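You operate a simulated robot arm through the tools that you are given. There is no shell and no other tool.

The job below is to be done with a simulated robot arm. You get a single attempt, and the scene is never put back.

JOB
Run jack A up to its load lamp, switch off, park the key.
Fine: step knob on RUN, group knob left on that jack, no trip, the other jacks stay; the key goes into its holder.
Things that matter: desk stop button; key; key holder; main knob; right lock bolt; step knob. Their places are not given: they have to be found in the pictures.

It is judged by the outcome, as a careful person would: the job done as asked, and still so three seconds after it is handed in. It fails if anything else is knocked over, pushed out of place, dropped, spilled or broken.

ROBOT AND FRAMES
A 6-joint arm with a two-finger parallel gripper, fixed in place. Base frame: the origin is on the floor under the middle of its stand, x ahead of it, y to its left, z up. Units: mm, rad, N and s.
With the tool pointing down near the work surface it reaches from about 260 to 800 mm from the base axis. Its first joint turns from -2.897 to 2.897 rad. Payload 3.43 kg.
The tool frame sits at the grasp point between the pads (the TCP): z along the fingers, y along the line on which they close. The tips reach 34 mm beyond it. The gripper opens to 128 mm. The fingers are 24 mm wide and 12 mm thick; the gripper's body (48 by 130 mm) begins 96 mm behind the TCP.
Orientation is told as [roll, pitch, yaw] about the base's x, y, z axes, in that order, counted from this pose: with the fingers straight down and closing along the base's y, the tool's x points along the base's -x, its y along +y and its z along -z.

CONTROLS
- The arm moves only by the tool nudge_tool. Its arguments are lists of equal length, an entry for each row: "grip": the opening, from 0 (shut) to 1 (fully open); "translation": the shift along the tool's x, y, z in m, a list of three; "dr": the turn, a rotation vector about the tool's x, y, z in rad, a list of three. In form: {"grip": [grip, ...], "translation": [[x, y, z], ...], "dr": [[ax, ay, az], ...]}. A call has 1 to 20 rows; each row is the pose to reach, as a shift and turn from the pose commanded when the call began, along the tool's axes at that moment. A row lasts 0.2 s, in which the tool goes at most 50 mm and 0.15 rad; a call with a longer step from one row to the next is refused whole, and so is a gripper value outside its range. A pose out of reach is approached as far as the arm can. The call stops where the force on the tool passes 90 N (or 10 N more than at its start, if that is more) or the arm is blocked; 0.2 s more then pass. Each finger travels about 45 mm/s and halts on what it meets, pressing with about 38 N; the grip force reading is that of the motor and also rises with nothing between the fingers. The clock runs only during rows and for 0.2 s after the last one: add rows that repeat a pose to give the fingers time. It gives the time, the measured TCP pose, the force on the tool (base axes), the opening and the grip force at its end, in the units of the frame above (readings bear some noise), with the torque about the TCP (base axes, N m) and any sound that the robot's microphone picked up.
- Cameras (640 x 400 px; columns grow to the right, rows downward): "scene" is fixed at [219.1, 501.4, 1652.6]; the picture's right is [-0.98, 0.17, 0.00], its down [0.06, 0.36, -0.93] and it looks along [-0.16, -0.92, -0.36] (base axes); focal length 320 px, centre (320, 200). "wrist" rides on the gripper at [76, -11, -160] in the tool frame; the picture's right is [0.15, 0.99, 0.00], its down [-0.88, 0.13, -0.46] and it looks along [-0.45, 0.07, 0.89] (tool axes); focal length 234 px, centre (320, 200).
- camera(camera): a new picture of that camera. It takes no simulated time.
- locate(camera, pixels): there is no depth. For up to 12 entries [column, row, z] of the newest picture of that camera ("zoom" is the newest enlarged one), the place [x, y] in the base frame at which the ray of that pixel passes the height z, good to about 2 mm. It takes no simulated time.
- enlarge(camera, box): a new picture of the part [left, top, right, bottom] of that camera's present view, enlarged. It takes no simulated time.
- finish_job(): hands the job in; it is judged then, once.

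Leave the gripper open and the arm clear of the work at the hand-in unless told otherwise.

The tools are called as a command line: name --argument value ..., lists and objects as JSON in quotes. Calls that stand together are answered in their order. nudge_tool: Moves the arm, as the interface text tells. Its arguments: {"type":"object","properties":{"grip":{"type":"array","items":{"type":"number"}},"translation":{"type":"array","items":{"type":"array","items":{"type":"number"}}},"dr":{"type":"array","items":{"type":"array","items":{"type":"number"}}}},"required":["grip","translation","dr"]} The other tools are called the same way: camera (camera) takes a picture; locate (camera, pixels) gives the place at which the rays of pixels pass given heights; enlarge (camera, box) takes an enlarged picture of a part of a camera's view; finish_job () hands the job in.

At the start:

```text
t: 0.0
tcp_pos: [35.8, -376.5, 1283.0]
ee_rot: [0.0, 0.001, 0.002]
ft_force: [-0.6, 0.1, 0.4]
ft_torque: [0.01, 0.0, -0.01]
gripper_width: 127.9
grasp_force: 0.1
```

scene: 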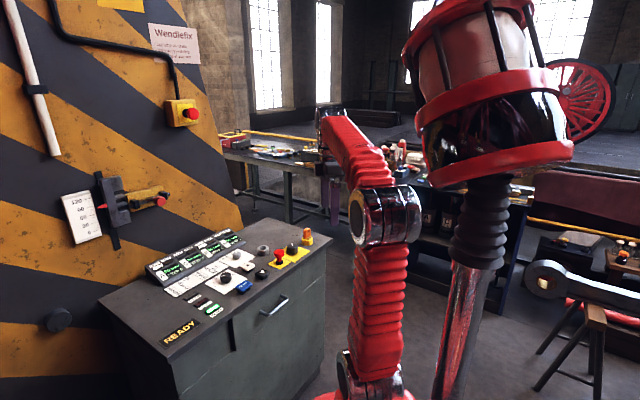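
wrist: 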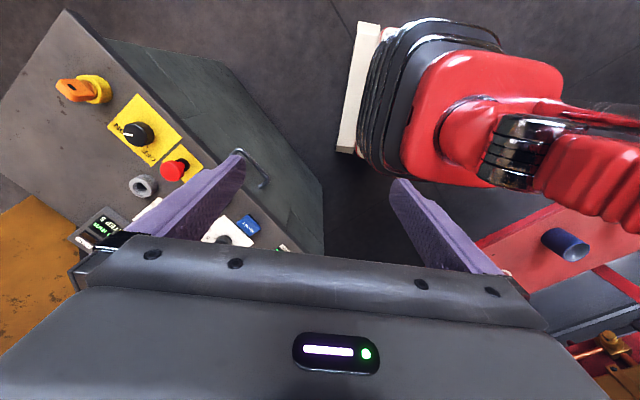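

I see a control desk to the left in the scene picture, around pixels (100-330, 220-400), with knobs, buttons and displays. I start with enlarged views of the desk and the wall.

enlarge --camera "scene" --box '[130, 210, 330, 350]'

enlarge --camera "wrist" --box '[0, 50, 320, 260]'

enlarge --camera "scene" --box '[0, 0, 240, 240]'

```text
2.86 times, centred on (230, 280) of scene
```

zoom: 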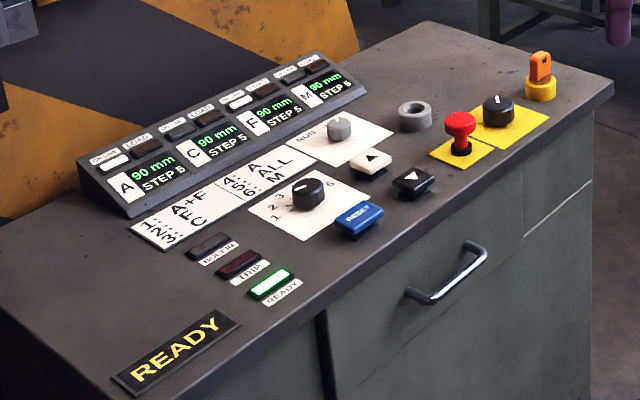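

```text
1.90 times, centred on (160, 155) of wrist
```

zoom: 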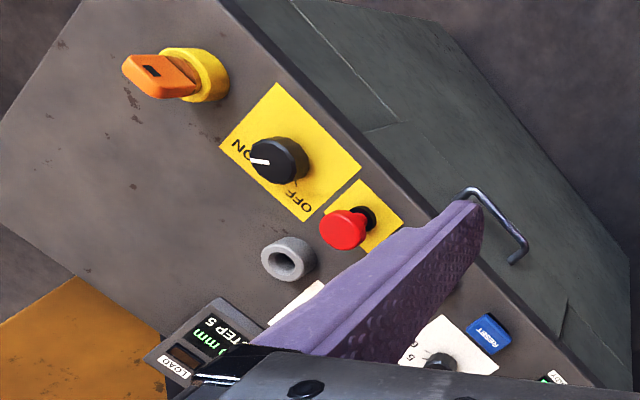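

```text
1.67 times, centred on (120, 120) of scene
```

zoom: 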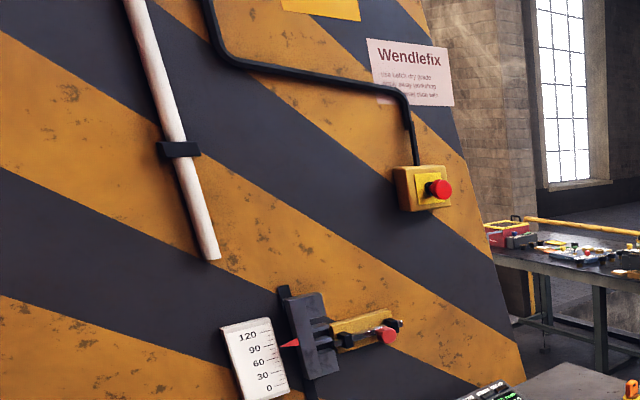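

The desk carries displays A, C, F and M, a legend of groups, two knobs on white plates, white/black arrow buttons, a blue RESET, the red stop button, a main knob on yellow, an orange key in a yellow lock and a grey ring that may be the key holder. I cast rays from both cameras at several heights to find the desk height.

locate --camera "scene" --pixels '[[292, 248, 800], [292, 248, 900], [292, 248, 1000], [279, 253, 800], [279, 253, 900], [279, 253, 1000], [307, 233, 800], [307, 233, 900], [307, 233, 1000], [263, 249, 800], [263, 249, 900], [263, 249, 1000]]'

locate --camera "wrist" --pixels '[[138, 134, 800], [138, 134, 900], [138, 134, 1000], [172, 170, 800], [172, 170, 900], [172, 170, 1000], [76, 89, 800], [76, 89, 900], [76, 89, 1000], [143, 186, 800], [143, 186, 900], [143, 186, 1000]]'

```text
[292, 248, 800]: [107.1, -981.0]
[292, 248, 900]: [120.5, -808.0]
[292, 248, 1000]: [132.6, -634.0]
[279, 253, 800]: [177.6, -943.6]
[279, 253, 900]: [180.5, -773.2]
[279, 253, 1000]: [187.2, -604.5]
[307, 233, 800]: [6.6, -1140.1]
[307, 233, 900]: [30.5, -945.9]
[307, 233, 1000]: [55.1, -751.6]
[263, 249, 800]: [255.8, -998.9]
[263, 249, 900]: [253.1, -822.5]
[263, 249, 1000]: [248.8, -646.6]
```

```text
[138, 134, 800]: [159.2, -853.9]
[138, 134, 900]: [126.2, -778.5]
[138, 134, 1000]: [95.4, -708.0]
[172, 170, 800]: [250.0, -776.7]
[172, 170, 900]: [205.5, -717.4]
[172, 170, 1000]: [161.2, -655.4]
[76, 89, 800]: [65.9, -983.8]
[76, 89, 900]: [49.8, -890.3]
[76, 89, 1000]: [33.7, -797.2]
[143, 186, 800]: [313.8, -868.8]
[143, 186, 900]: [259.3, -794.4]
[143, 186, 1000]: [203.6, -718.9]
```

Rays from both cameras meet at roughly z≈930–955 for the control tops, so the desk top is near z≈900. I get rough places for the other controls next.

locate --camera "scene" --pixels '[[171, 273, 920], [226, 278, 925], [237, 255, 925], [248, 266, 915], [262, 274, 915], [243, 286, 915], [180, 333, 900], [223, 301, 900], [330, 240, 900], [300, 300, 850], [100, 303, 900], [165, 350, 900]]'

enlarge --camera "scene" --box '[50, 160, 180, 260]'

enlarge --camera "scene" --box '[140, 220, 260, 300]'

enlarge --camera "scene" --box '[220, 220, 340, 300]'

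```text
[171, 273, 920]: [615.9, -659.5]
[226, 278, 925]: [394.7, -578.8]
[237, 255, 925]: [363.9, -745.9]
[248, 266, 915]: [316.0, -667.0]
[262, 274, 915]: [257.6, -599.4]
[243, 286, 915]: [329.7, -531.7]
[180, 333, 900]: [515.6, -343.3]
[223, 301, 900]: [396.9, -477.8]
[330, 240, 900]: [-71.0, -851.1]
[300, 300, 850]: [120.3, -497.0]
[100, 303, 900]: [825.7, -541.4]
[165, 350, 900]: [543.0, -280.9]
```

```text
4.00 times, centred on (115, 210) of scene
```

zoom: 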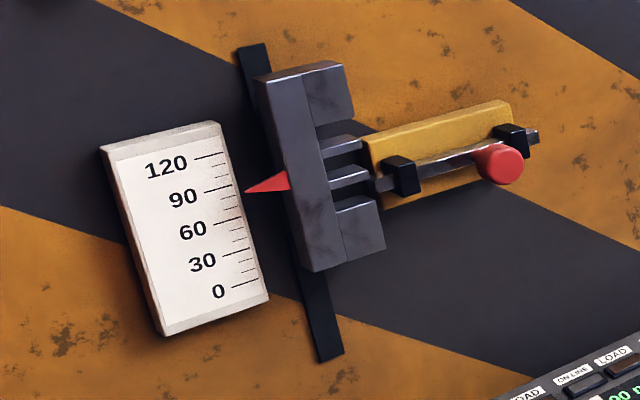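

```text
5.00 times, centred on (200, 260) of scene
```

zoom: 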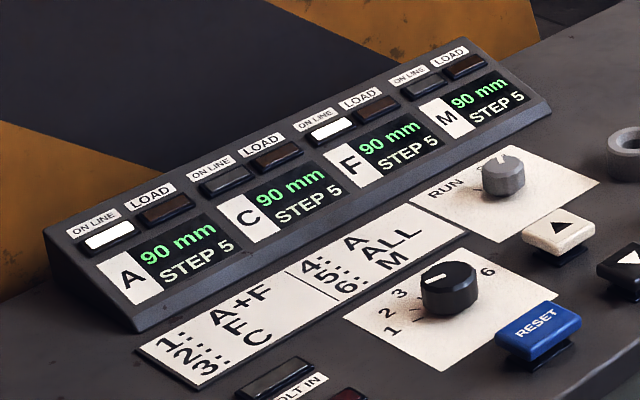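

```text
5.00 times, centred on (280, 260) of scene
```

zoom: 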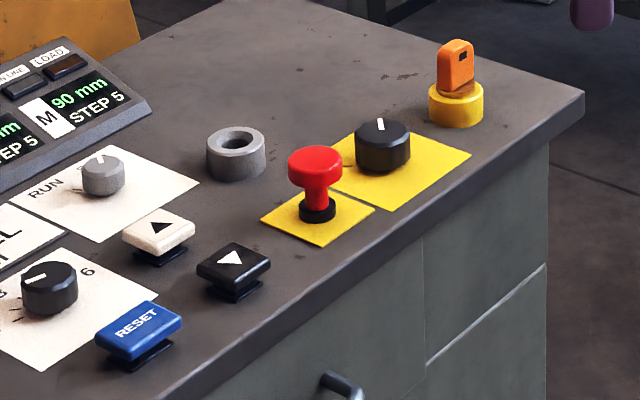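

The ON LINE lamps of A and F are lit, so the group knob is on 1 (A+F); the legend says 4 is A alone. The step knob is off RUN. I move the arm above the desk at the same height (z≈1283), clear of everything, to look down with the wrist camera.

nudge_tool --grip '[1, 1, 1, 1, 1, 1, 1, 1]' --translation '[[-0.035, -0.022, 0], [-0.07, -0.044, 0], [-0.105, -0.066, 0], [-0.14, -0.088, 0], [-0.175, -0.11, 0], [-0.21, -0.132, 0], [-0.245, -0.154, 0], [-0.28, -0.176, 0]]' --dr '[[0, 0, 0], [0, 0, 0], [0, 0, 0], [0, 0, 0], [0, 0, 0], [0, 0, 0], [0, 0, 0], [0, 0, 0]]'

camera --camera "wrist"

camera --camera "scene"

```text
t: 1.8
tcp_pos: [311.1, -541.4, 1272.1]
ee_rot: [-0.004, 0.001, 0.002]
ft_force: [-0.6, 0.4, -0.6]
ft_torque: [-0.04, -0.01, 0.0]
gripper_width: 127.9
grasp_force: 0.0
out of reach, approached as far as the arm can: row 8
```

```text
taken
```

wrist: 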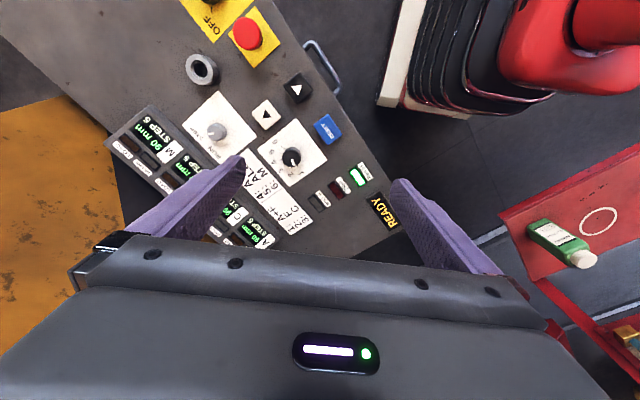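

```text
taken
```

scene: 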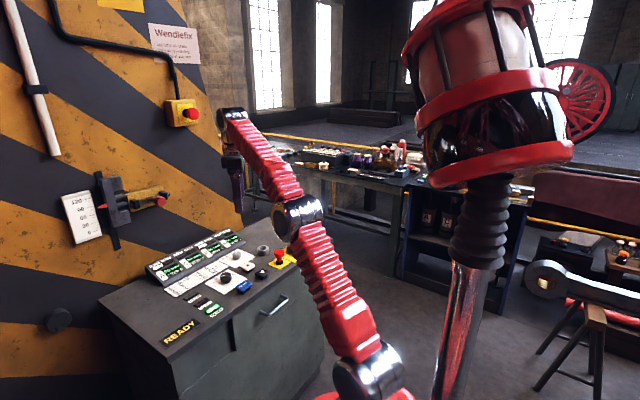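

The arm reached (311, −541, 1272), its limit at this height. The wrist view now shows the desk from above; I enlarge it.

enlarge --camera "wrist" --box '[180, 0, 400, 140]'

enlarge --camera "wrist" --box '[100, 90, 300, 250]'

enlarge --camera "wrist" --box '[230, 100, 420, 250]'

```text
2.86 times, centred on (290, 70) of wrist
```

zoom: 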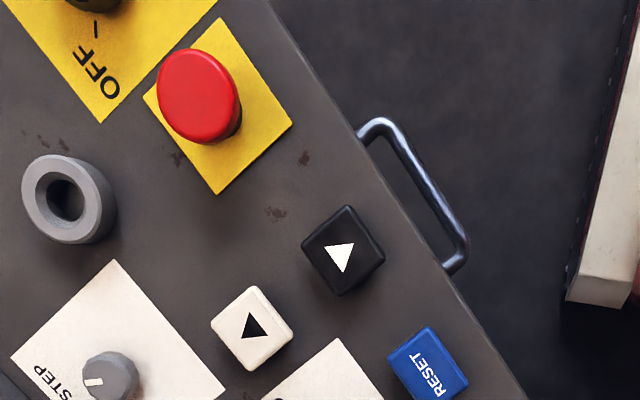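

```text
2.50 times, centred on (200, 170) of wrist
```

zoom: 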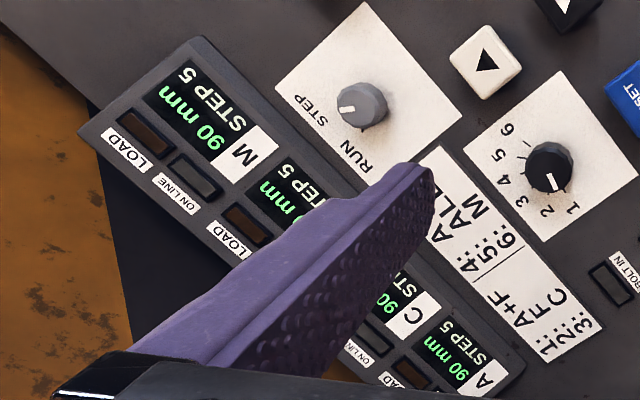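

```text
2.67 times, centred on (325, 175) of wrist
```

zoom: 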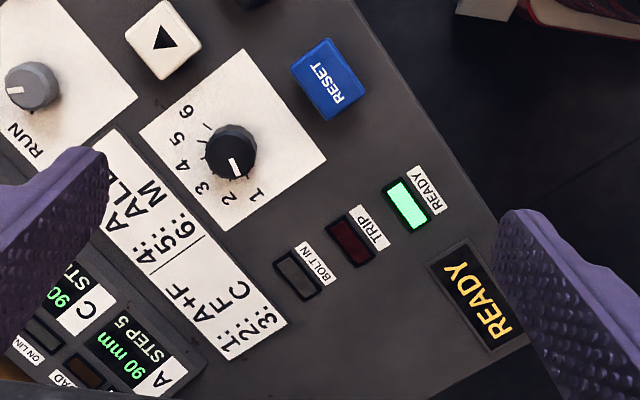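

The displays all read 90 mm, STEP 5; lamps BOLT IN and TRIP are dark, READY is lit. In the wrist zoom the step knob points at STEP (RUN lies counter‑clockwise from it) and the group knob has 4 clockwise of 1. I triangulate the desk height with the stop plate's left-front corner (wrist 280.2,43.4 / scene 280.4,269) and ring, and locate other controls.

locate --camera "wrist" --pixels '[[280.2, 43.4, 880], [280.2, 43.4, 900], [280.2, 43.4, 920], [199.7, 70, 920], [199.7, 70, 940], [215.5, 132, 920], [291, 158, 920], [265.5, 115, 915], [296, 87, 915], [328, 129, 915]]'

locate --camera "scene" --pixels '[[280.4, 269, 880], [280.4, 269, 900], [280.4, 269, 920], [263.4, 247.6, 920], [263.4, 247.6, 940], [237, 254, 920], [226, 275, 920], [248, 265, 915]]'

```text
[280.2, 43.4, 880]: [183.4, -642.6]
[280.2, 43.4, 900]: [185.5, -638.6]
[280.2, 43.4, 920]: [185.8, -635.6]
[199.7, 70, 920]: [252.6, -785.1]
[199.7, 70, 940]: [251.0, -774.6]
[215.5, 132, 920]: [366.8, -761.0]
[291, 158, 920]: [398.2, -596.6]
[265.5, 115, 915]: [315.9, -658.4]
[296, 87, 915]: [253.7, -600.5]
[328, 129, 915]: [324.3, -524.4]
```

```text
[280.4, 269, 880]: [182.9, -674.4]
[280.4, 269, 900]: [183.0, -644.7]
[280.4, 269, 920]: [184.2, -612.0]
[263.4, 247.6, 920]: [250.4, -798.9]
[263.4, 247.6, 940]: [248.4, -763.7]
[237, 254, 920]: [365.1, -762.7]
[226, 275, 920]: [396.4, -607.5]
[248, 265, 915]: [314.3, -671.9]
```

Desk top is about z≈902; step knob ≈(366,−760), group knob ≈(397,−595), up button ≈(315,−660), ring ≈(251,−779). Now a closer look at the lock bolt and the wall to see whether the bolt is really out.

enlarge --camera "scene" --box '[90, 165, 180, 225]'

enlarge --camera "scene" --box '[200, 245, 260, 285]'

enlarge --camera "scene" --box '[170, 280, 240, 330]'

```text
6.67 times, centred on (135, 195) of scene
```

zoom: 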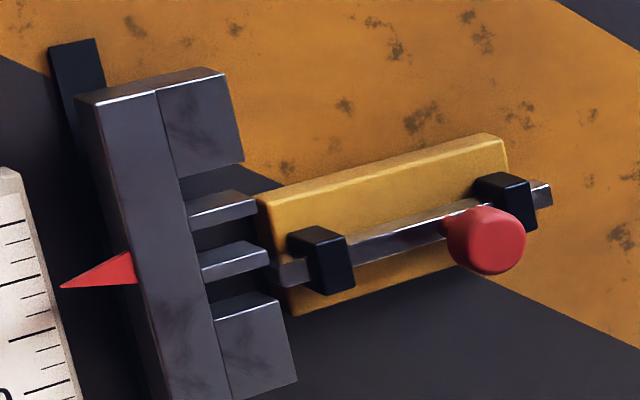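

```text
10.00 times, centred on (230, 265) of scene
```

zoom: 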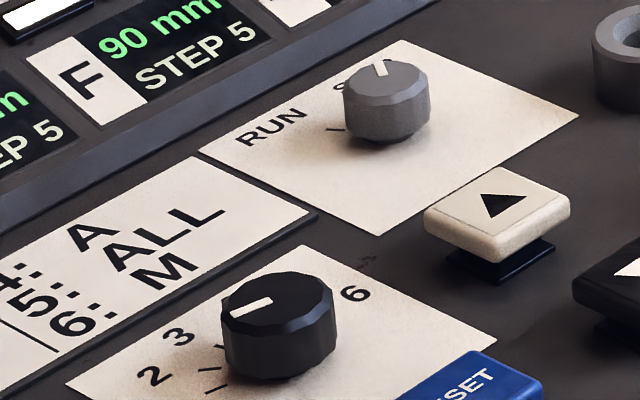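

```text
8.00 times, centred on (205, 305) of scene
```

zoom: 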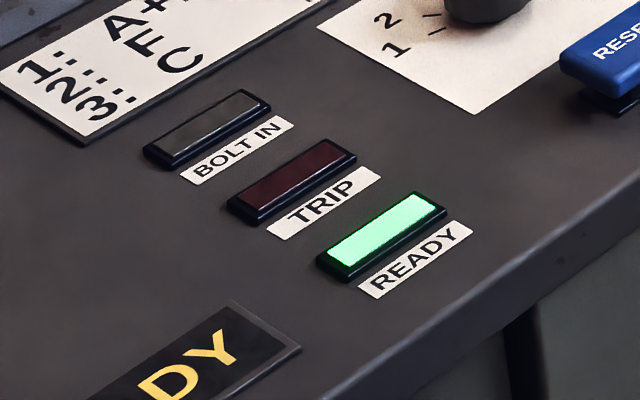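

The bolt's tip stands clear of the slotted block, agreeing with the dark BOLT IN lamp, so it stays untouched. Next I go lower (TCP about (354, −512, 1100)) and turn the tool so the camera looks out over the group knob.

nudge_tool --grip '[1, 1, 1, 1, 1, 1, 1]' --translation '[[-0.006, 0.004, 0.025], [-0.012, 0.008, 0.05], [-0.018, 0.012, 0.075], [-0.024, 0.016, 0.1], [-0.03, 0.021, 0.125], [-0.036, 0.025, 0.15], [-0.043, 0.029, 0.172]]' --dr '[[0, 0, 0.14], [0, 0, 0.28], [0, 0, 0.42], [0, 0, 0.56], [0, 0, 0.7], [0, 0, 0.84], [0, 0, 0.98]]'

camera --camera "wrist"

camera --camera "scene"

```text
t: 3.4
tcp_pos: [354.0, -514.1, 1099.4]
ee_rot: [-0.002, 0.002, -0.982]
ft_force: [-0.1, -0.4, -0.5]
ft_torque: [0.02, -0.02, 0.02]
gripper_width: 127.9
grasp_force: 0.1
```

```text
taken
```

wrist: 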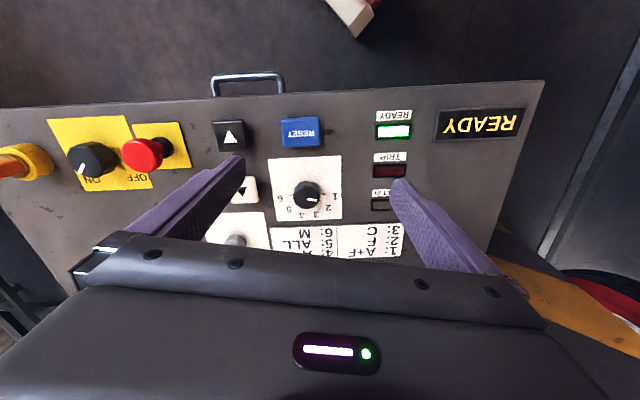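

```text
taken
```

scene: 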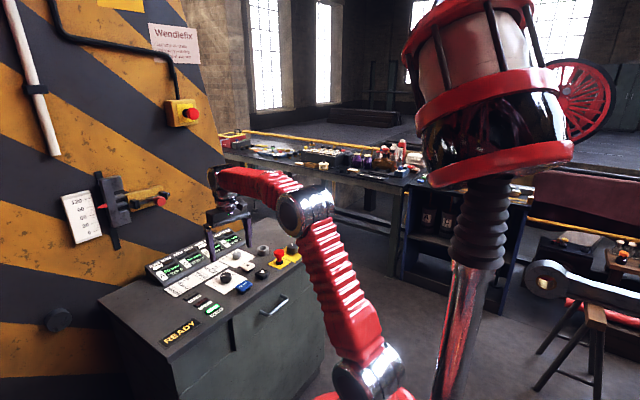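

enlarge --camera "wrist" --box '[210, 110, 400, 260]'

enlarge --camera "wrist" --box '[0, 90, 220, 230]'

```text
2.67 times, centred on (305, 185) of wrist
```

zoom: 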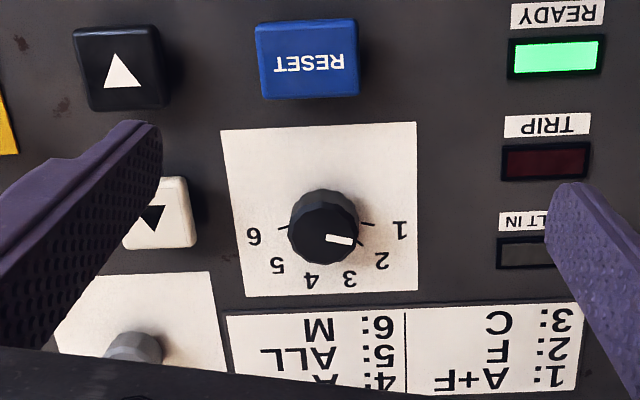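

```text
2.86 times, centred on (110, 160) of wrist
```

zoom: 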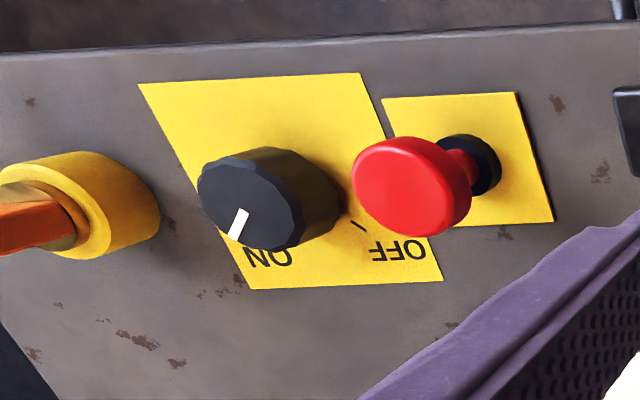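

The group knob's pointer sits at 1; positions are about 30° apart, so 4 is 90° clockwise seen from above. The main knob points to ON. I retake the zoom on the group knob to get its exact centre.

enlarge --camera "wrist" --box '[265, 145, 355, 225]'

```text
5.00 times, centred on (310, 185) of wrist
```

zoom: 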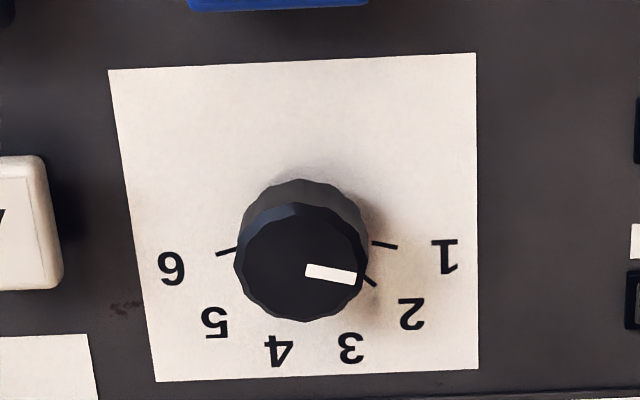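

The pointer lines up with tick 1. I convert the knob base centre (zoom 302,230) and top centre (302,264) to base coordinates at several heights.

locate --camera "zoom" --pixels '[[302, 230, 902], [302, 264, 920], [302, 264, 925], [302, 264, 930], [302, 264, 935], [235, 264, 925], [370, 264, 925], [476, 54, 902], [110, 70, 902], [156, 381, 902], [478, 368, 902]]'

locate --camera "wrist" --pixels '[[245, 190, 915], [231, 135, 915], [301, 132, 915], [228, 240, 925], [85, 160, 930], [142, 153, 950]]'

```text
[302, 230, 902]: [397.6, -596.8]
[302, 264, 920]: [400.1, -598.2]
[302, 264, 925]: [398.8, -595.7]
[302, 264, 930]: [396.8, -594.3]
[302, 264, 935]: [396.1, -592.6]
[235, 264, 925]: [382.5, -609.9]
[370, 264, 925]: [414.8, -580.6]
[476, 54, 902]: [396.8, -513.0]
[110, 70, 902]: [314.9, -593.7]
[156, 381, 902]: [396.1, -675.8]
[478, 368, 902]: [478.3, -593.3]
```

```text
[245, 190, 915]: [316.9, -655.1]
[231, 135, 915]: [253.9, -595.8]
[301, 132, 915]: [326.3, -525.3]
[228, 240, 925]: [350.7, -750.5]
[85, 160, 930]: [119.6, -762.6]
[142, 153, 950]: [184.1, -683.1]
```

Group knob: centre (397, −595.5), diameter about 44 mm, top at z≈926. I move to just above it (TCP z=1010), turn the tool to yaw ≈ −0.20 so a 90° clockwise turn stays in range, and narrow the fingers to about 72 mm.

nudge_tool --grip '[0.9, 0.8, 0.7, 0.6, 0.56, 0.56, 0.56, 0.56]' --translation '[[-0.015, -0.0016, 0.015], [-0.031, -0.0032, 0.03], [-0.046, -0.0048, 0.045], [-0.061, -0.0063, 0.06], [-0.076, -0.008, 0.075], [-0.0916, -0.0095, 0.09], [-0.0916, -0.0095, 0.09], [-0.0916, -0.0095, 0.09]]' --dr '[[0, 0, -0.13], [0, 0, -0.26], [0, 0, -0.39], [0, 0, -0.52], [0, 0, -0.65], [0, 0, -0.785], [0, 0, -0.785], [0, 0, -0.785]]'

camera --camera "wrist"

camera --camera "scene"

```text
t: 5.2
tcp_pos: [397.4, -596.4, 1009.0]
ee_rot: [0.0, 0.001, -0.193]
ft_force: [-0.2, 0.3, -0.1]
ft_torque: [-0.01, -0.01, 0.03]
gripper_width: 71.6
grasp_force: 0.0
```

```text
taken
```

wrist: 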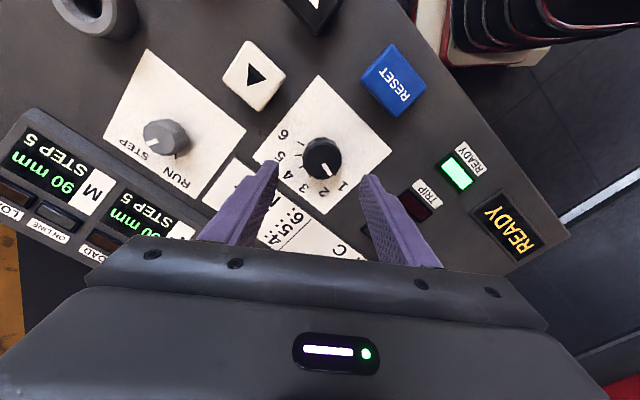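

```text
taken
```

scene: 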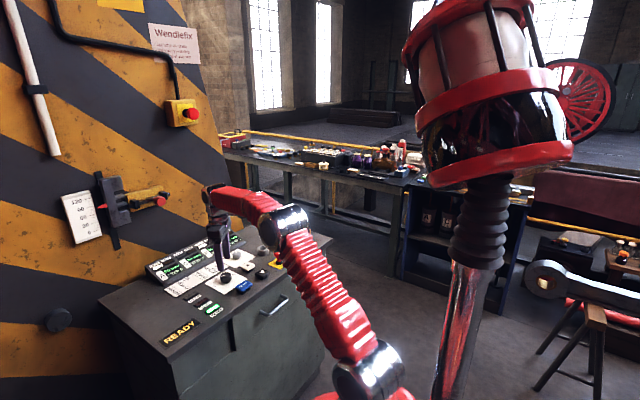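

The knob sits between the fingers in the wrist view at (322,157). I verify its centre, and use this view also for the step knob, with zooms.

enlarge --camera "wrist" --box '[270, 110, 370, 210]'

locate --camera "wrist" --pixels '[[322, 157, 926], [165, 138, 920], [165, 138, 925], [251, 77, 915], [396, 82, 915]]'

enlarge --camera "wrist" --box '[100, 80, 220, 200]'

```text
4.00 times, centred on (320, 160) of wrist
```

zoom: 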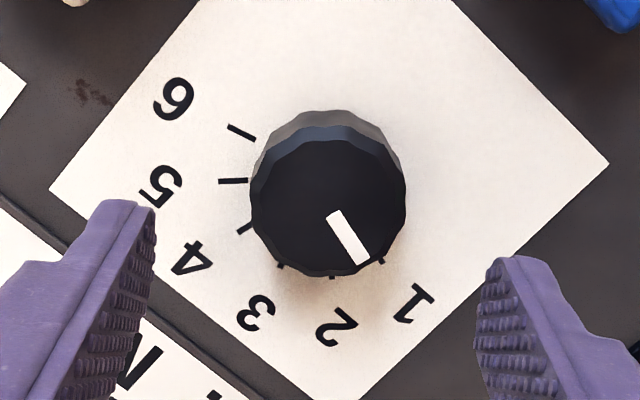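

```text
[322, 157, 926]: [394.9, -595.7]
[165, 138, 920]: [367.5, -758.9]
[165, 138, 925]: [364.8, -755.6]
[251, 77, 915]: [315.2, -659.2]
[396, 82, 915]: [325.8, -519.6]
```

```text
3.33 times, centred on (160, 140) of wrist
```

zoom: 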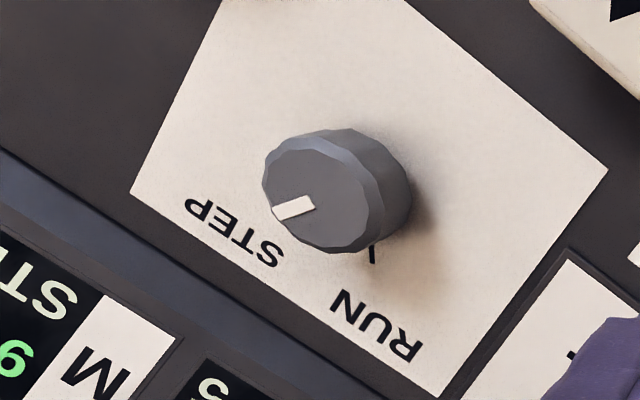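

Centre confirmed. I lower straight down 68 mm so the tips are just above the desk (TCP z≈941) and then close on the knob.

nudge_tool --grip '[0.56, 0.56, 0.56, 0.56, 0.25, 0.25, 0.25, 0.25]' --translation '[[0, 0, 0.02], [0, 0, 0.04], [0, 0, 0.06], [0, 0, 0.068], [0, 0, 0.068], [0, 0, 0.068], [0, 0, 0.068], [0, 0, 0.068]]' --dr '[[0, 0, 0], [0, 0, 0], [0, 0, 0], [0, 0, 0], [0, 0, 0], [0, 0, 0], [0, 0, 0], [0, 0, 0]]'

camera --camera "wrist"

```text
t: 7.0
tcp_pos: [397.9, -595.4, 939.7]
ee_rot: [0.003, 0.004, -0.194]
ft_force: [-1.2, 31.5, 1.3]
ft_torque: [0.6, 0.07, 0.06]
gripper_width: 41.1
grasp_force: 44.7
```

```text
taken
```

wrist: 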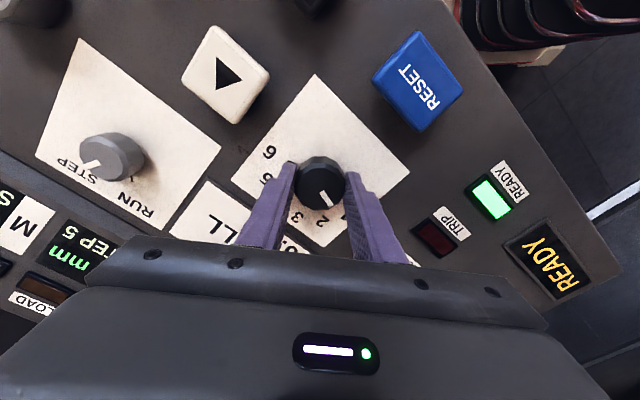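

Grip holds at 41 mm width, with a 31 N side force toward +y, so the knob centre is slightly to +y. I ease the tool 1.5 mm that way.

nudge_tool --grip '[0.25, 0.25]' --translation '[[0, 0.0015, 0], [0, 0.0015, 0]]' --dr '[[0, 0, 0], [0, 0, 0]]'

```text
t: 7.6
tcp_pos: [396.6, -594.8, 940.2]
ee_rot: [-0.004, 0.001, -0.194]
ft_force: [6.5, 14.6, 1.4]
ft_torque: [0.91, 0.21, 0.02]
gripper_width: 41.0
grasp_force: 44.9
```

Force dropped to about 15 N; a further 1 mm, then the 90° clockwise turn (about +tool z).

nudge_tool --grip '[0.25, 0.25, 0.25, 0.25, 0.25, 0.25, 0.25, 0.25, 0.25, 0.25, 0.25, 0.25, 0.25, 0.25]' --translation '[[0, 0.001, 0], [0, 0.001, 0], [0, 0.001, 0], [0, 0.001, 0], [0, 0.001, 0], [0, 0.001, 0], [0, 0.001, 0], [0, 0.001, 0], [0, 0.001, 0], [0, 0.001, 0], [0, 0.001, 0], [0, 0.001, 0], [0, 0.001, 0], [0, 0.001, 0]]' --dr '[[0, 0, 0.0], [0, 0, 0.13], [0, 0, 0.26], [0, 0, 0.39], [0, 0, 0.52], [0, 0, 0.65], [0, 0, 0.78], [0, 0, 0.91], [0, 0, 1.04], [0, 0, 1.17], [0, 0, 1.3], [0, 0, 1.43], [0, 0, 1.57], [0, 0, 1.57]]'

camera --camera "wrist"

enlarge --camera "scene" --box '[130, 220, 330, 350]'

```text
t: 10.6
tcp_pos: [399.3, -594.9, 940.5]
ee_rot: [-0.001, -0.004, -1.768]
ft_force: [24.5, -18.3, -3.7]
ft_torque: [0.22, -0.58, 0.03]
gripper_width: 40.9
grasp_force: 44.4
```

```text
taken
```

wrist: 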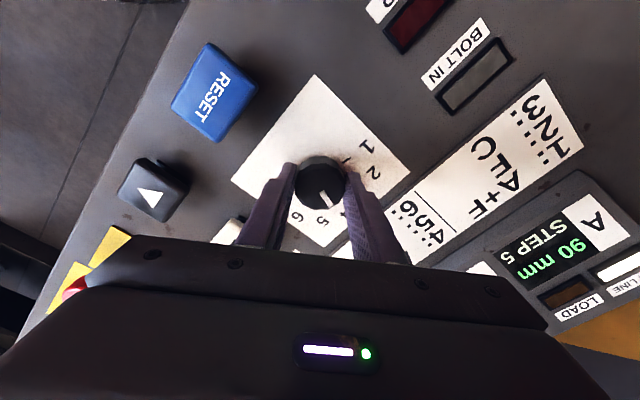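

```text
3.08 times, centred on (230, 285) of scene
```

zoom: 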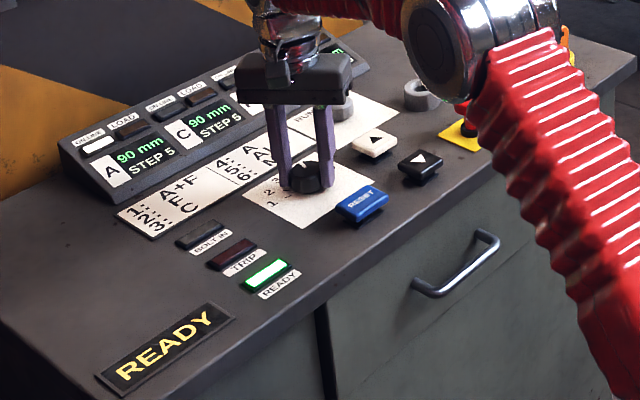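

The knob turned; pointer now appears near 4/5 between the fingers and A's ON LINE lamp is lit. I open the fingers and lift 80 mm to check the pointer and lamps.

nudge_tool --grip '[0.56, 0.56, 0.56, 0.56, 0.56, 0.56, 0.56]' --translation '[[0, 0, 0], [0, 0, 0], [0, 0, -0.005], [0, 0, -0.025], [0, 0, -0.05], [0, 0, -0.07], [0, 0, -0.09]]' --dr '[[0, 0, 0], [0, 0, 0], [0, 0, 0], [0, 0, 0], [0, 0, 0], [0, 0, 0], [0, 0, 0]]'

camera --camera "wrist"

enlarge --camera "scene" --box '[130, 220, 330, 350]'

enlarge --camera "wrist" --box '[270, 110, 370, 210]'

```text
t: 12.2
tcp_pos: [396.8, -594.2, 1031.3]
ee_rot: [-0.002, 0.0, -1.764]
ft_force: [0.2, -1.0, -0.4]
ft_torque: [0.01, 0.01, -0.01]
gripper_width: 71.8
grasp_force: 0.0
```

```text
taken
```

wrist: 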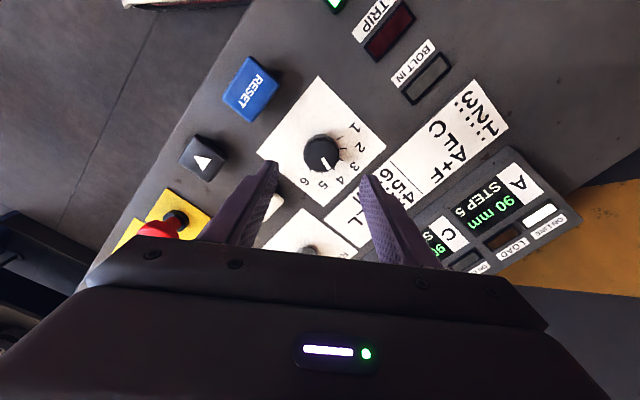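

```text
3.08 times, centred on (230, 285) of scene
```

zoom: 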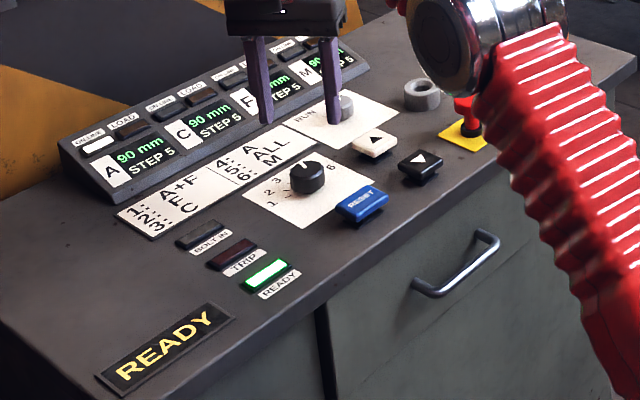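

```text
4.00 times, centred on (320, 160) of wrist
```

zoom: 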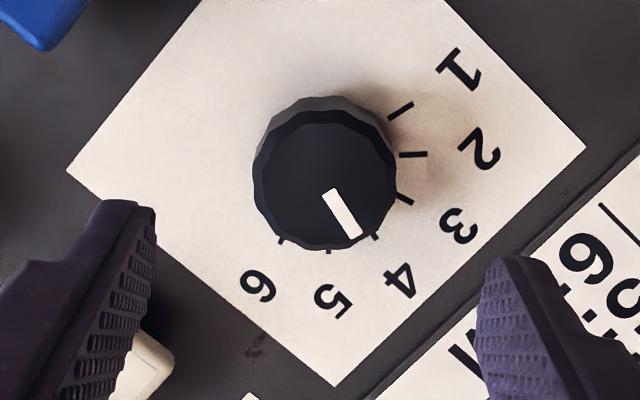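

Pointer is on 4 (A only: A's ON LINE lit, C's dark). The step knob is about 843 mm from the base axis, beyond the straight-down reach, so I approach it with the tool tilted 20° outward about the closing line; hover at (366, −759, 1005).

nudge_tool --grip '[0.56, 0.56, 0.56, 0.56, 0.56, 0.56, 0.56, 0.56]' --translation '[[-0.021, 0, 0.0], [-0.042, 0, 0.005], [-0.063, 0.0005, 0.01], [-0.084, 0.0007, 0.013], [-0.105, 0.001, 0.016], [-0.126, 0.001, 0.02], [-0.147, 0.0012, 0.023], [-0.1676, 0.0014, 0.026]]' --dr '[[-0.014, -0.042, -0.079], [-0.028, -0.084, -0.159], [-0.042, -0.126, -0.238], [-0.056, -0.168, -0.318], [-0.07, -0.211, -0.397], [-0.084, -0.253, -0.476], [-0.098, -0.295, -0.556], [-0.112, -0.3369, -0.6353]]'

camera --camera "wrist"

camera --camera "scene"

```text
t: 14.0
tcp_pos: [367.1, -757.5, 1005.5]
ee_rot: [-0.001, -0.348, -1.12]
ft_force: [0.0, -0.6, -0.1]
ft_torque: [0.0, -0.03, 0.02]
gripper_width: 71.5
grasp_force: 0.0
```

```text
taken
```

wrist: 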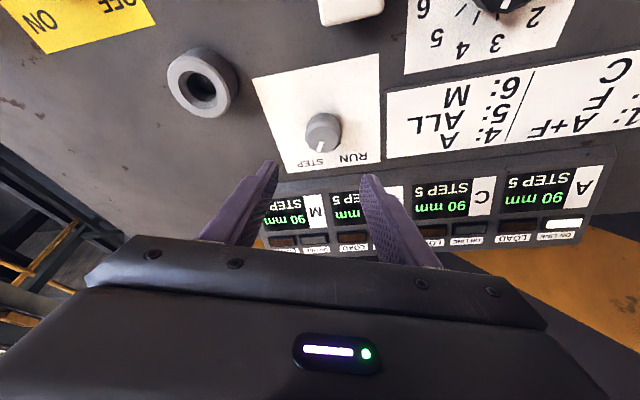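

```text
taken
```

scene: 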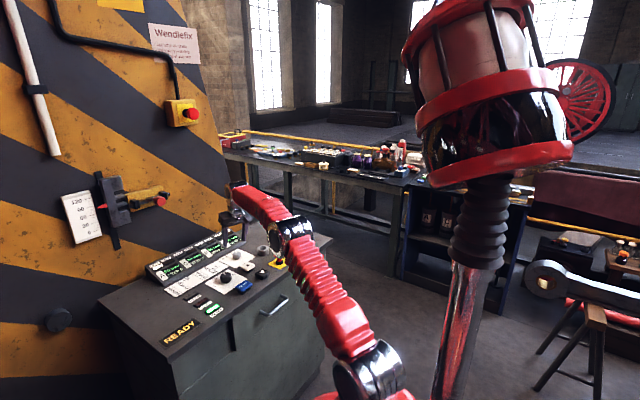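

The pose was reached. The displays show only A on line. I zoom in on the step knob at (323,132).

enlarge --camera "wrist" --box '[250, 60, 400, 180]'

enlarge --camera "wrist" --box '[230, 150, 640, 270]'

enlarge --camera "wrist" --box '[280, 90, 370, 180]'

```text
3.33 times, centred on (325, 120) of wrist
```

zoom: 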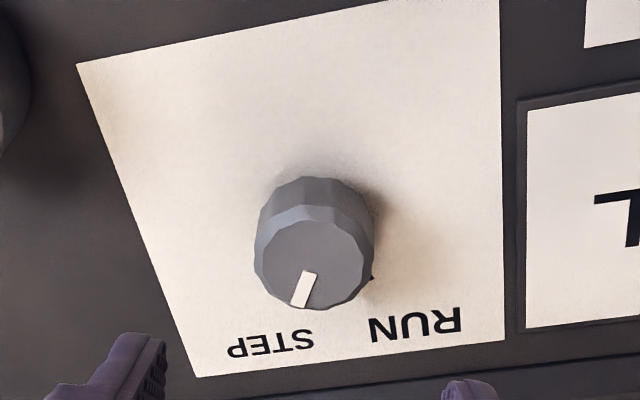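

```text
1.56 times, centred on (435, 210) of wrist
```

zoom: 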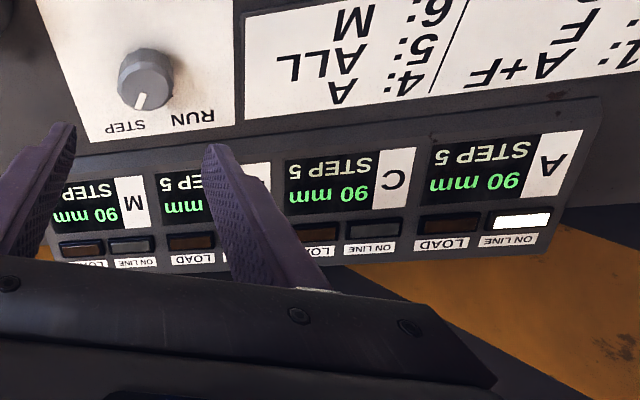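

```text
4.44 times, centred on (325, 135) of wrist
```

zoom: 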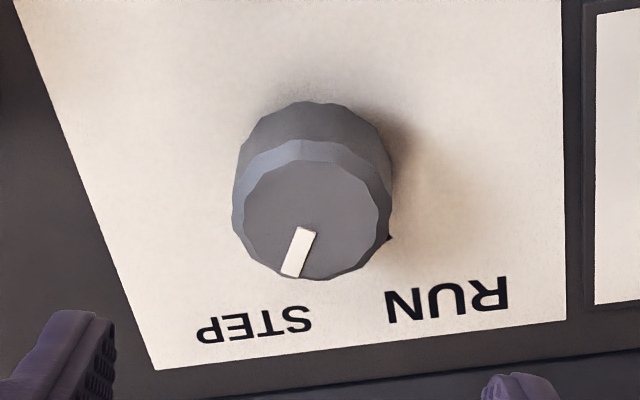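

I locate the knob's top centre (zoom 312,218), the STEP and RUN labels and the RUN tick in base coordinates to get the exact turn.

locate --camera "zoom" --pixels '[[312, 218, 918], [312, 218, 922], [312, 218, 926], [255, 322, 902], [448, 300, 902], [391, 238, 902], [157, 370, 902], [566, 320, 902], [233, 218, 922], [391, 218, 922], [302, 232, 922], [292, 276, 922]]'

locate --camera "wrist" --pixels '[[252, 79, 902], [377, 55, 902], [203, 82, 930], [240, 194, 905], [450, 155, 905]]'

```text
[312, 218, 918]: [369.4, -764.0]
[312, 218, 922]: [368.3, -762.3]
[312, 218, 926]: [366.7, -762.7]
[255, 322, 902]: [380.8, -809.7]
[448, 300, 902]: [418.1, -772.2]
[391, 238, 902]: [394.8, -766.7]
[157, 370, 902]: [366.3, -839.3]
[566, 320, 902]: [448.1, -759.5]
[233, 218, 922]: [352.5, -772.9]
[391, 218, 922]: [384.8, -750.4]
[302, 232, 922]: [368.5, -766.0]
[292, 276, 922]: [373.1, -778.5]
```

```text
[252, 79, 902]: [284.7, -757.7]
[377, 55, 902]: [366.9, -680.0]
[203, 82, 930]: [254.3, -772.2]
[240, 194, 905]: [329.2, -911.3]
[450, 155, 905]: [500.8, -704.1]
```

The step plate's centre is (366.5, −759); STEP lies at azimuth −75°, RUN at −15°, so the turn is 60° counter‑clockwise. I rotate the tilted tool −0.524 rad about the vertical first (still above the knob, z≈990), so the turn can sweep symmetrically.

nudge_tool --grip '[0.56, 0.56, 0.56, 0.56, 0.56]' --translation '[[0.0031, 0.001, 0.003], [0.0062, 0.0019, 0.006], [0.0093, 0.0029, 0.009], [0.0124, 0.0038, 0.012], [0.0124, 0.0038, 0.012]]' --dr '[[0.0447, 0, 0.123], [0.0894, 0, 0.246], [0.134, 0, 0.3694], [0.1787, 0, 0.4926], [0.1787, 0, 0.4926]]'

camera --camera "wrist"

enlarge --camera "scene" --box '[180, 190, 300, 290]'

```text
t: 15.2
tcp_pos: [366.1, -749.4, 988.0]
ee_rot: [-0.004, -0.349, -1.646]
ft_force: [0.1, -0.4, -0.1]
ft_torque: [0.0, -0.03, 0.0]
gripper_width: 71.4
grasp_force: 0.0
```

```text
taken
```

wrist: 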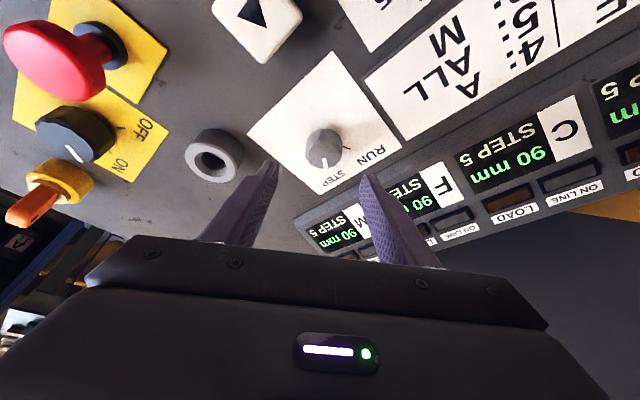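

```text
4.00 times, centred on (240, 240) of scene
```

zoom: 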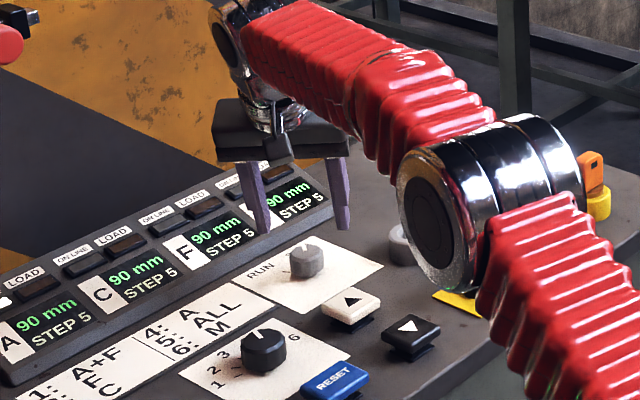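

Fingers straddle the step knob at (322,148); F, C, M ON LINE lamps are dark. I descend 47 mm to TCP z≈941 and close.

nudge_tool --grip '[0.56, 0.56, 0.56, 0.56, 0.2, 0.2, 0.2, 0.2]' --translation '[[0.005, 0.0004, 0.014], [0.0105, 0.0007, 0.028], [0.015, 0.001, 0.04], [0.0165, 0.001, 0.044], [0.0165, 0.001, 0.044], [0.0165, 0.001, 0.044], [0.0165, 0.001, 0.044], [0.0165, 0.001, 0.044]]' --dr '[[0, 0, 0], [0, 0, 0], [0, 0, 0], [0, 0, 0], [0, 0, 0], [0, 0, 0], [0, 0, 0], [0, 0, 0]]'

camera --camera "wrist"

```text
t: 17.0
tcp_pos: [367.1, -749.5, 941.9]
ee_rot: [-0.003, -0.35, -1.646]
ft_force: [1.7, -1.8, -2.4]
ft_torque: [-0.54, -0.29, 0.03]
gripper_width: 35.3
grasp_force: 44.8
```

```text
taken
```

wrist: 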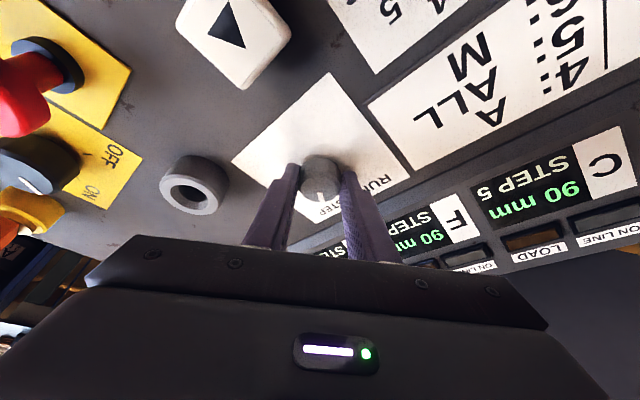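

Well centred (side force under 3 N, width 35 mm). I now turn the tool +60° about the vertical through the knob axis, keeping the tilt.

nudge_tool --grip '[0.2, 0.2, 0.2, 0.2, 0.2, 0.2, 0.2, 0.2, 0.2]' --translation '[[-8e-05, -0.0013, 3e-05], [-0.00032, -0.00259, 0.00012], [-0.00072, -0.00383, 0.00026], [-0.00126, -0.005, 0.00046], [-0.00195, -0.00609, 0.00071], [-0.00275, -0.00707, 0.001], [-0.00368, -0.00793, 0.00134], [-0.0047, -0.00866, 0.00171], [-0.0047, -0.00866, 0.00171]]' --dr '[[-0.0448, 0, -0.1231], [-0.0896, 0, -0.2463], [-0.1344, 0, -0.3694], [-0.1792, 0, -0.4926], [-0.224, 0, -0.6157], [-0.2685, 0, -0.7379], [-0.3133, 0, -0.861], [-0.3581, 0, -0.9842], [-0.3581, 0, -0.9842]]'

camera --camera "wrist"

enlarge --camera "scene" --box '[130, 210, 310, 330]'

```text
t: 19.0
tcp_pos: [358.0, -754.0, 942.9]
ee_rot: [-0.002, -0.349, -0.598]
ft_force: [4.5, -25.8, -4.5]
ft_torque: [-0.44, -0.07, -0.18]
gripper_width: 35.2
grasp_force: 44.9
```

```text
taken
```

wrist: 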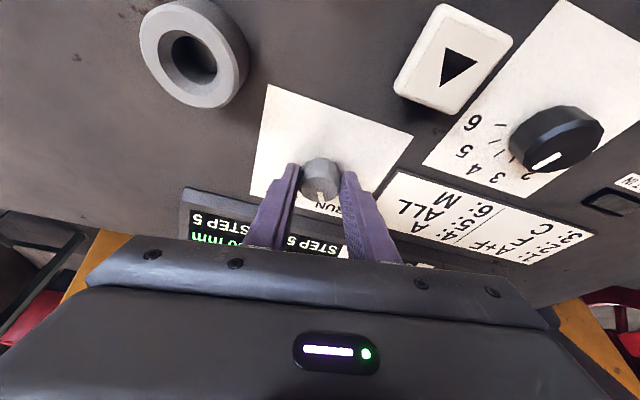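

```text
3.33 times, centred on (220, 270) of scene
```

zoom: 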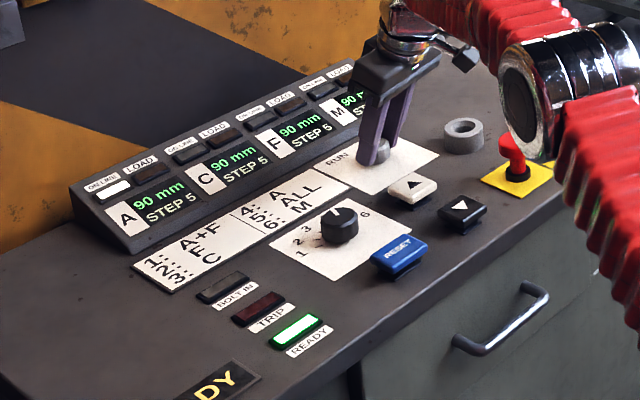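

The display still reads STEP 5. I look closely at the pointer before letting go.

enlarge --camera "wrist" --box '[260, 90, 410, 230]'

```text
2.86 times, centred on (335, 160) of wrist
```

zoom: 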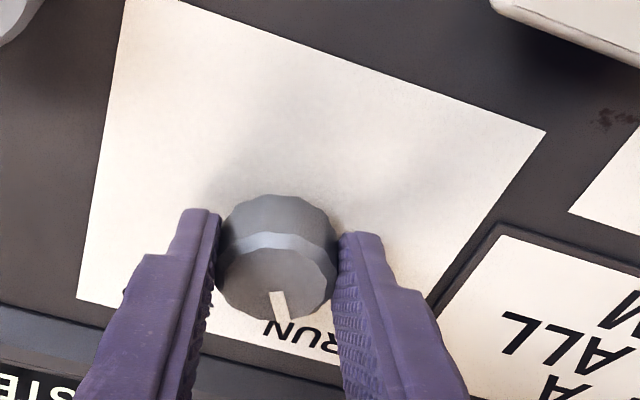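

Pointer leans toward RUN but maybe not fully. I release, back off along the tool by 50 mm and look.

nudge_tool --grip '[0.56, 0.56, 0.56, 0.56, 0.56, 0.56]' --translation '[[0, 0, 0], [0, 0, 0], [0, 0, -0.005], [-0.004, 0, -0.02], [-0.01, 0, -0.035], [-0.016, 0, -0.05]]' --dr '[[0, 0, 0], [0, 0, 0], [0, 0, 0], [0, 0, 0], [0, 0, 0], [0, 0, 0]]'

enlarge --camera "wrist" --box '[250, 80, 400, 220]'

enlarge --camera "scene" --box '[150, 220, 270, 300]'

```text
t: 20.4
tcp_pos: [357.0, -751.3, 997.0]
ee_rot: [-0.001, -0.348, -0.599]
ft_force: [-0.4, -0.6, 0.3]
ft_torque: [0.02, 0.01, 0.0]
gripper_width: 71.5
grasp_force: 0.1
```

```text
2.86 times, centred on (325, 150) of wrist
```

zoom: 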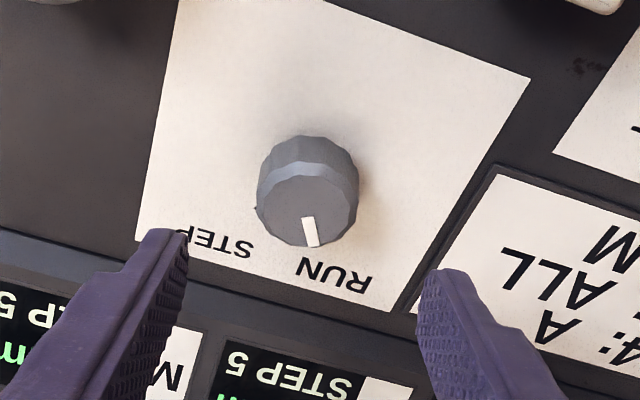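

```text
5.00 times, centred on (210, 260) of scene
```

zoom: 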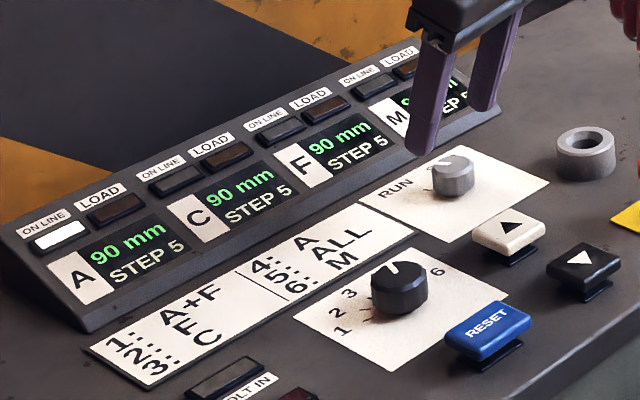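

I zoom more on the pointer and locate its ends to get its true azimuth (RUN should be −15°).

enlarge --camera "scene" --box '[217, 240, 257, 270]'

enlarge --camera "wrist" --box '[285, 115, 365, 195]'

```text
13.33 times, centred on (237, 255) of scene
```

zoom: 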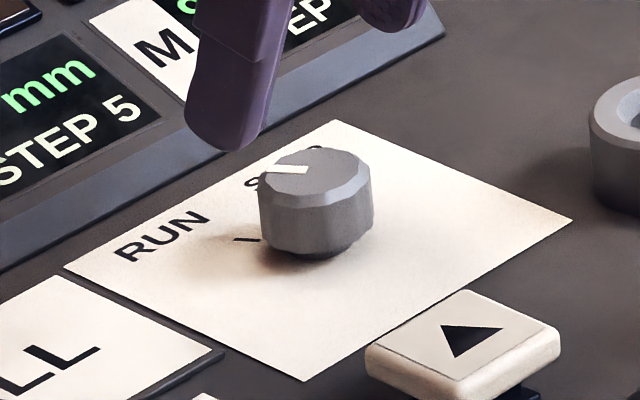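

```text
5.00 times, centred on (325, 155) of wrist
```

zoom: 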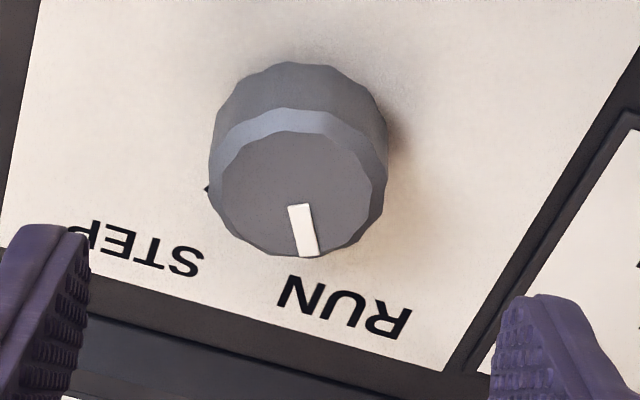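

locate --camera "zoom" --pixels '[[299, 205, 922], [310, 256, 922], [298, 190, 922], [345, 308, 902], [140, 255, 902], [206, 188, 902]]'

```text
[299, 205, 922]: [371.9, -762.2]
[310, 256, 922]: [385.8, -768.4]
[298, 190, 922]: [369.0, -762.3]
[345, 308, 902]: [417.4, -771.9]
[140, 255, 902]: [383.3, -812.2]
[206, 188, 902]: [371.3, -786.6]
```

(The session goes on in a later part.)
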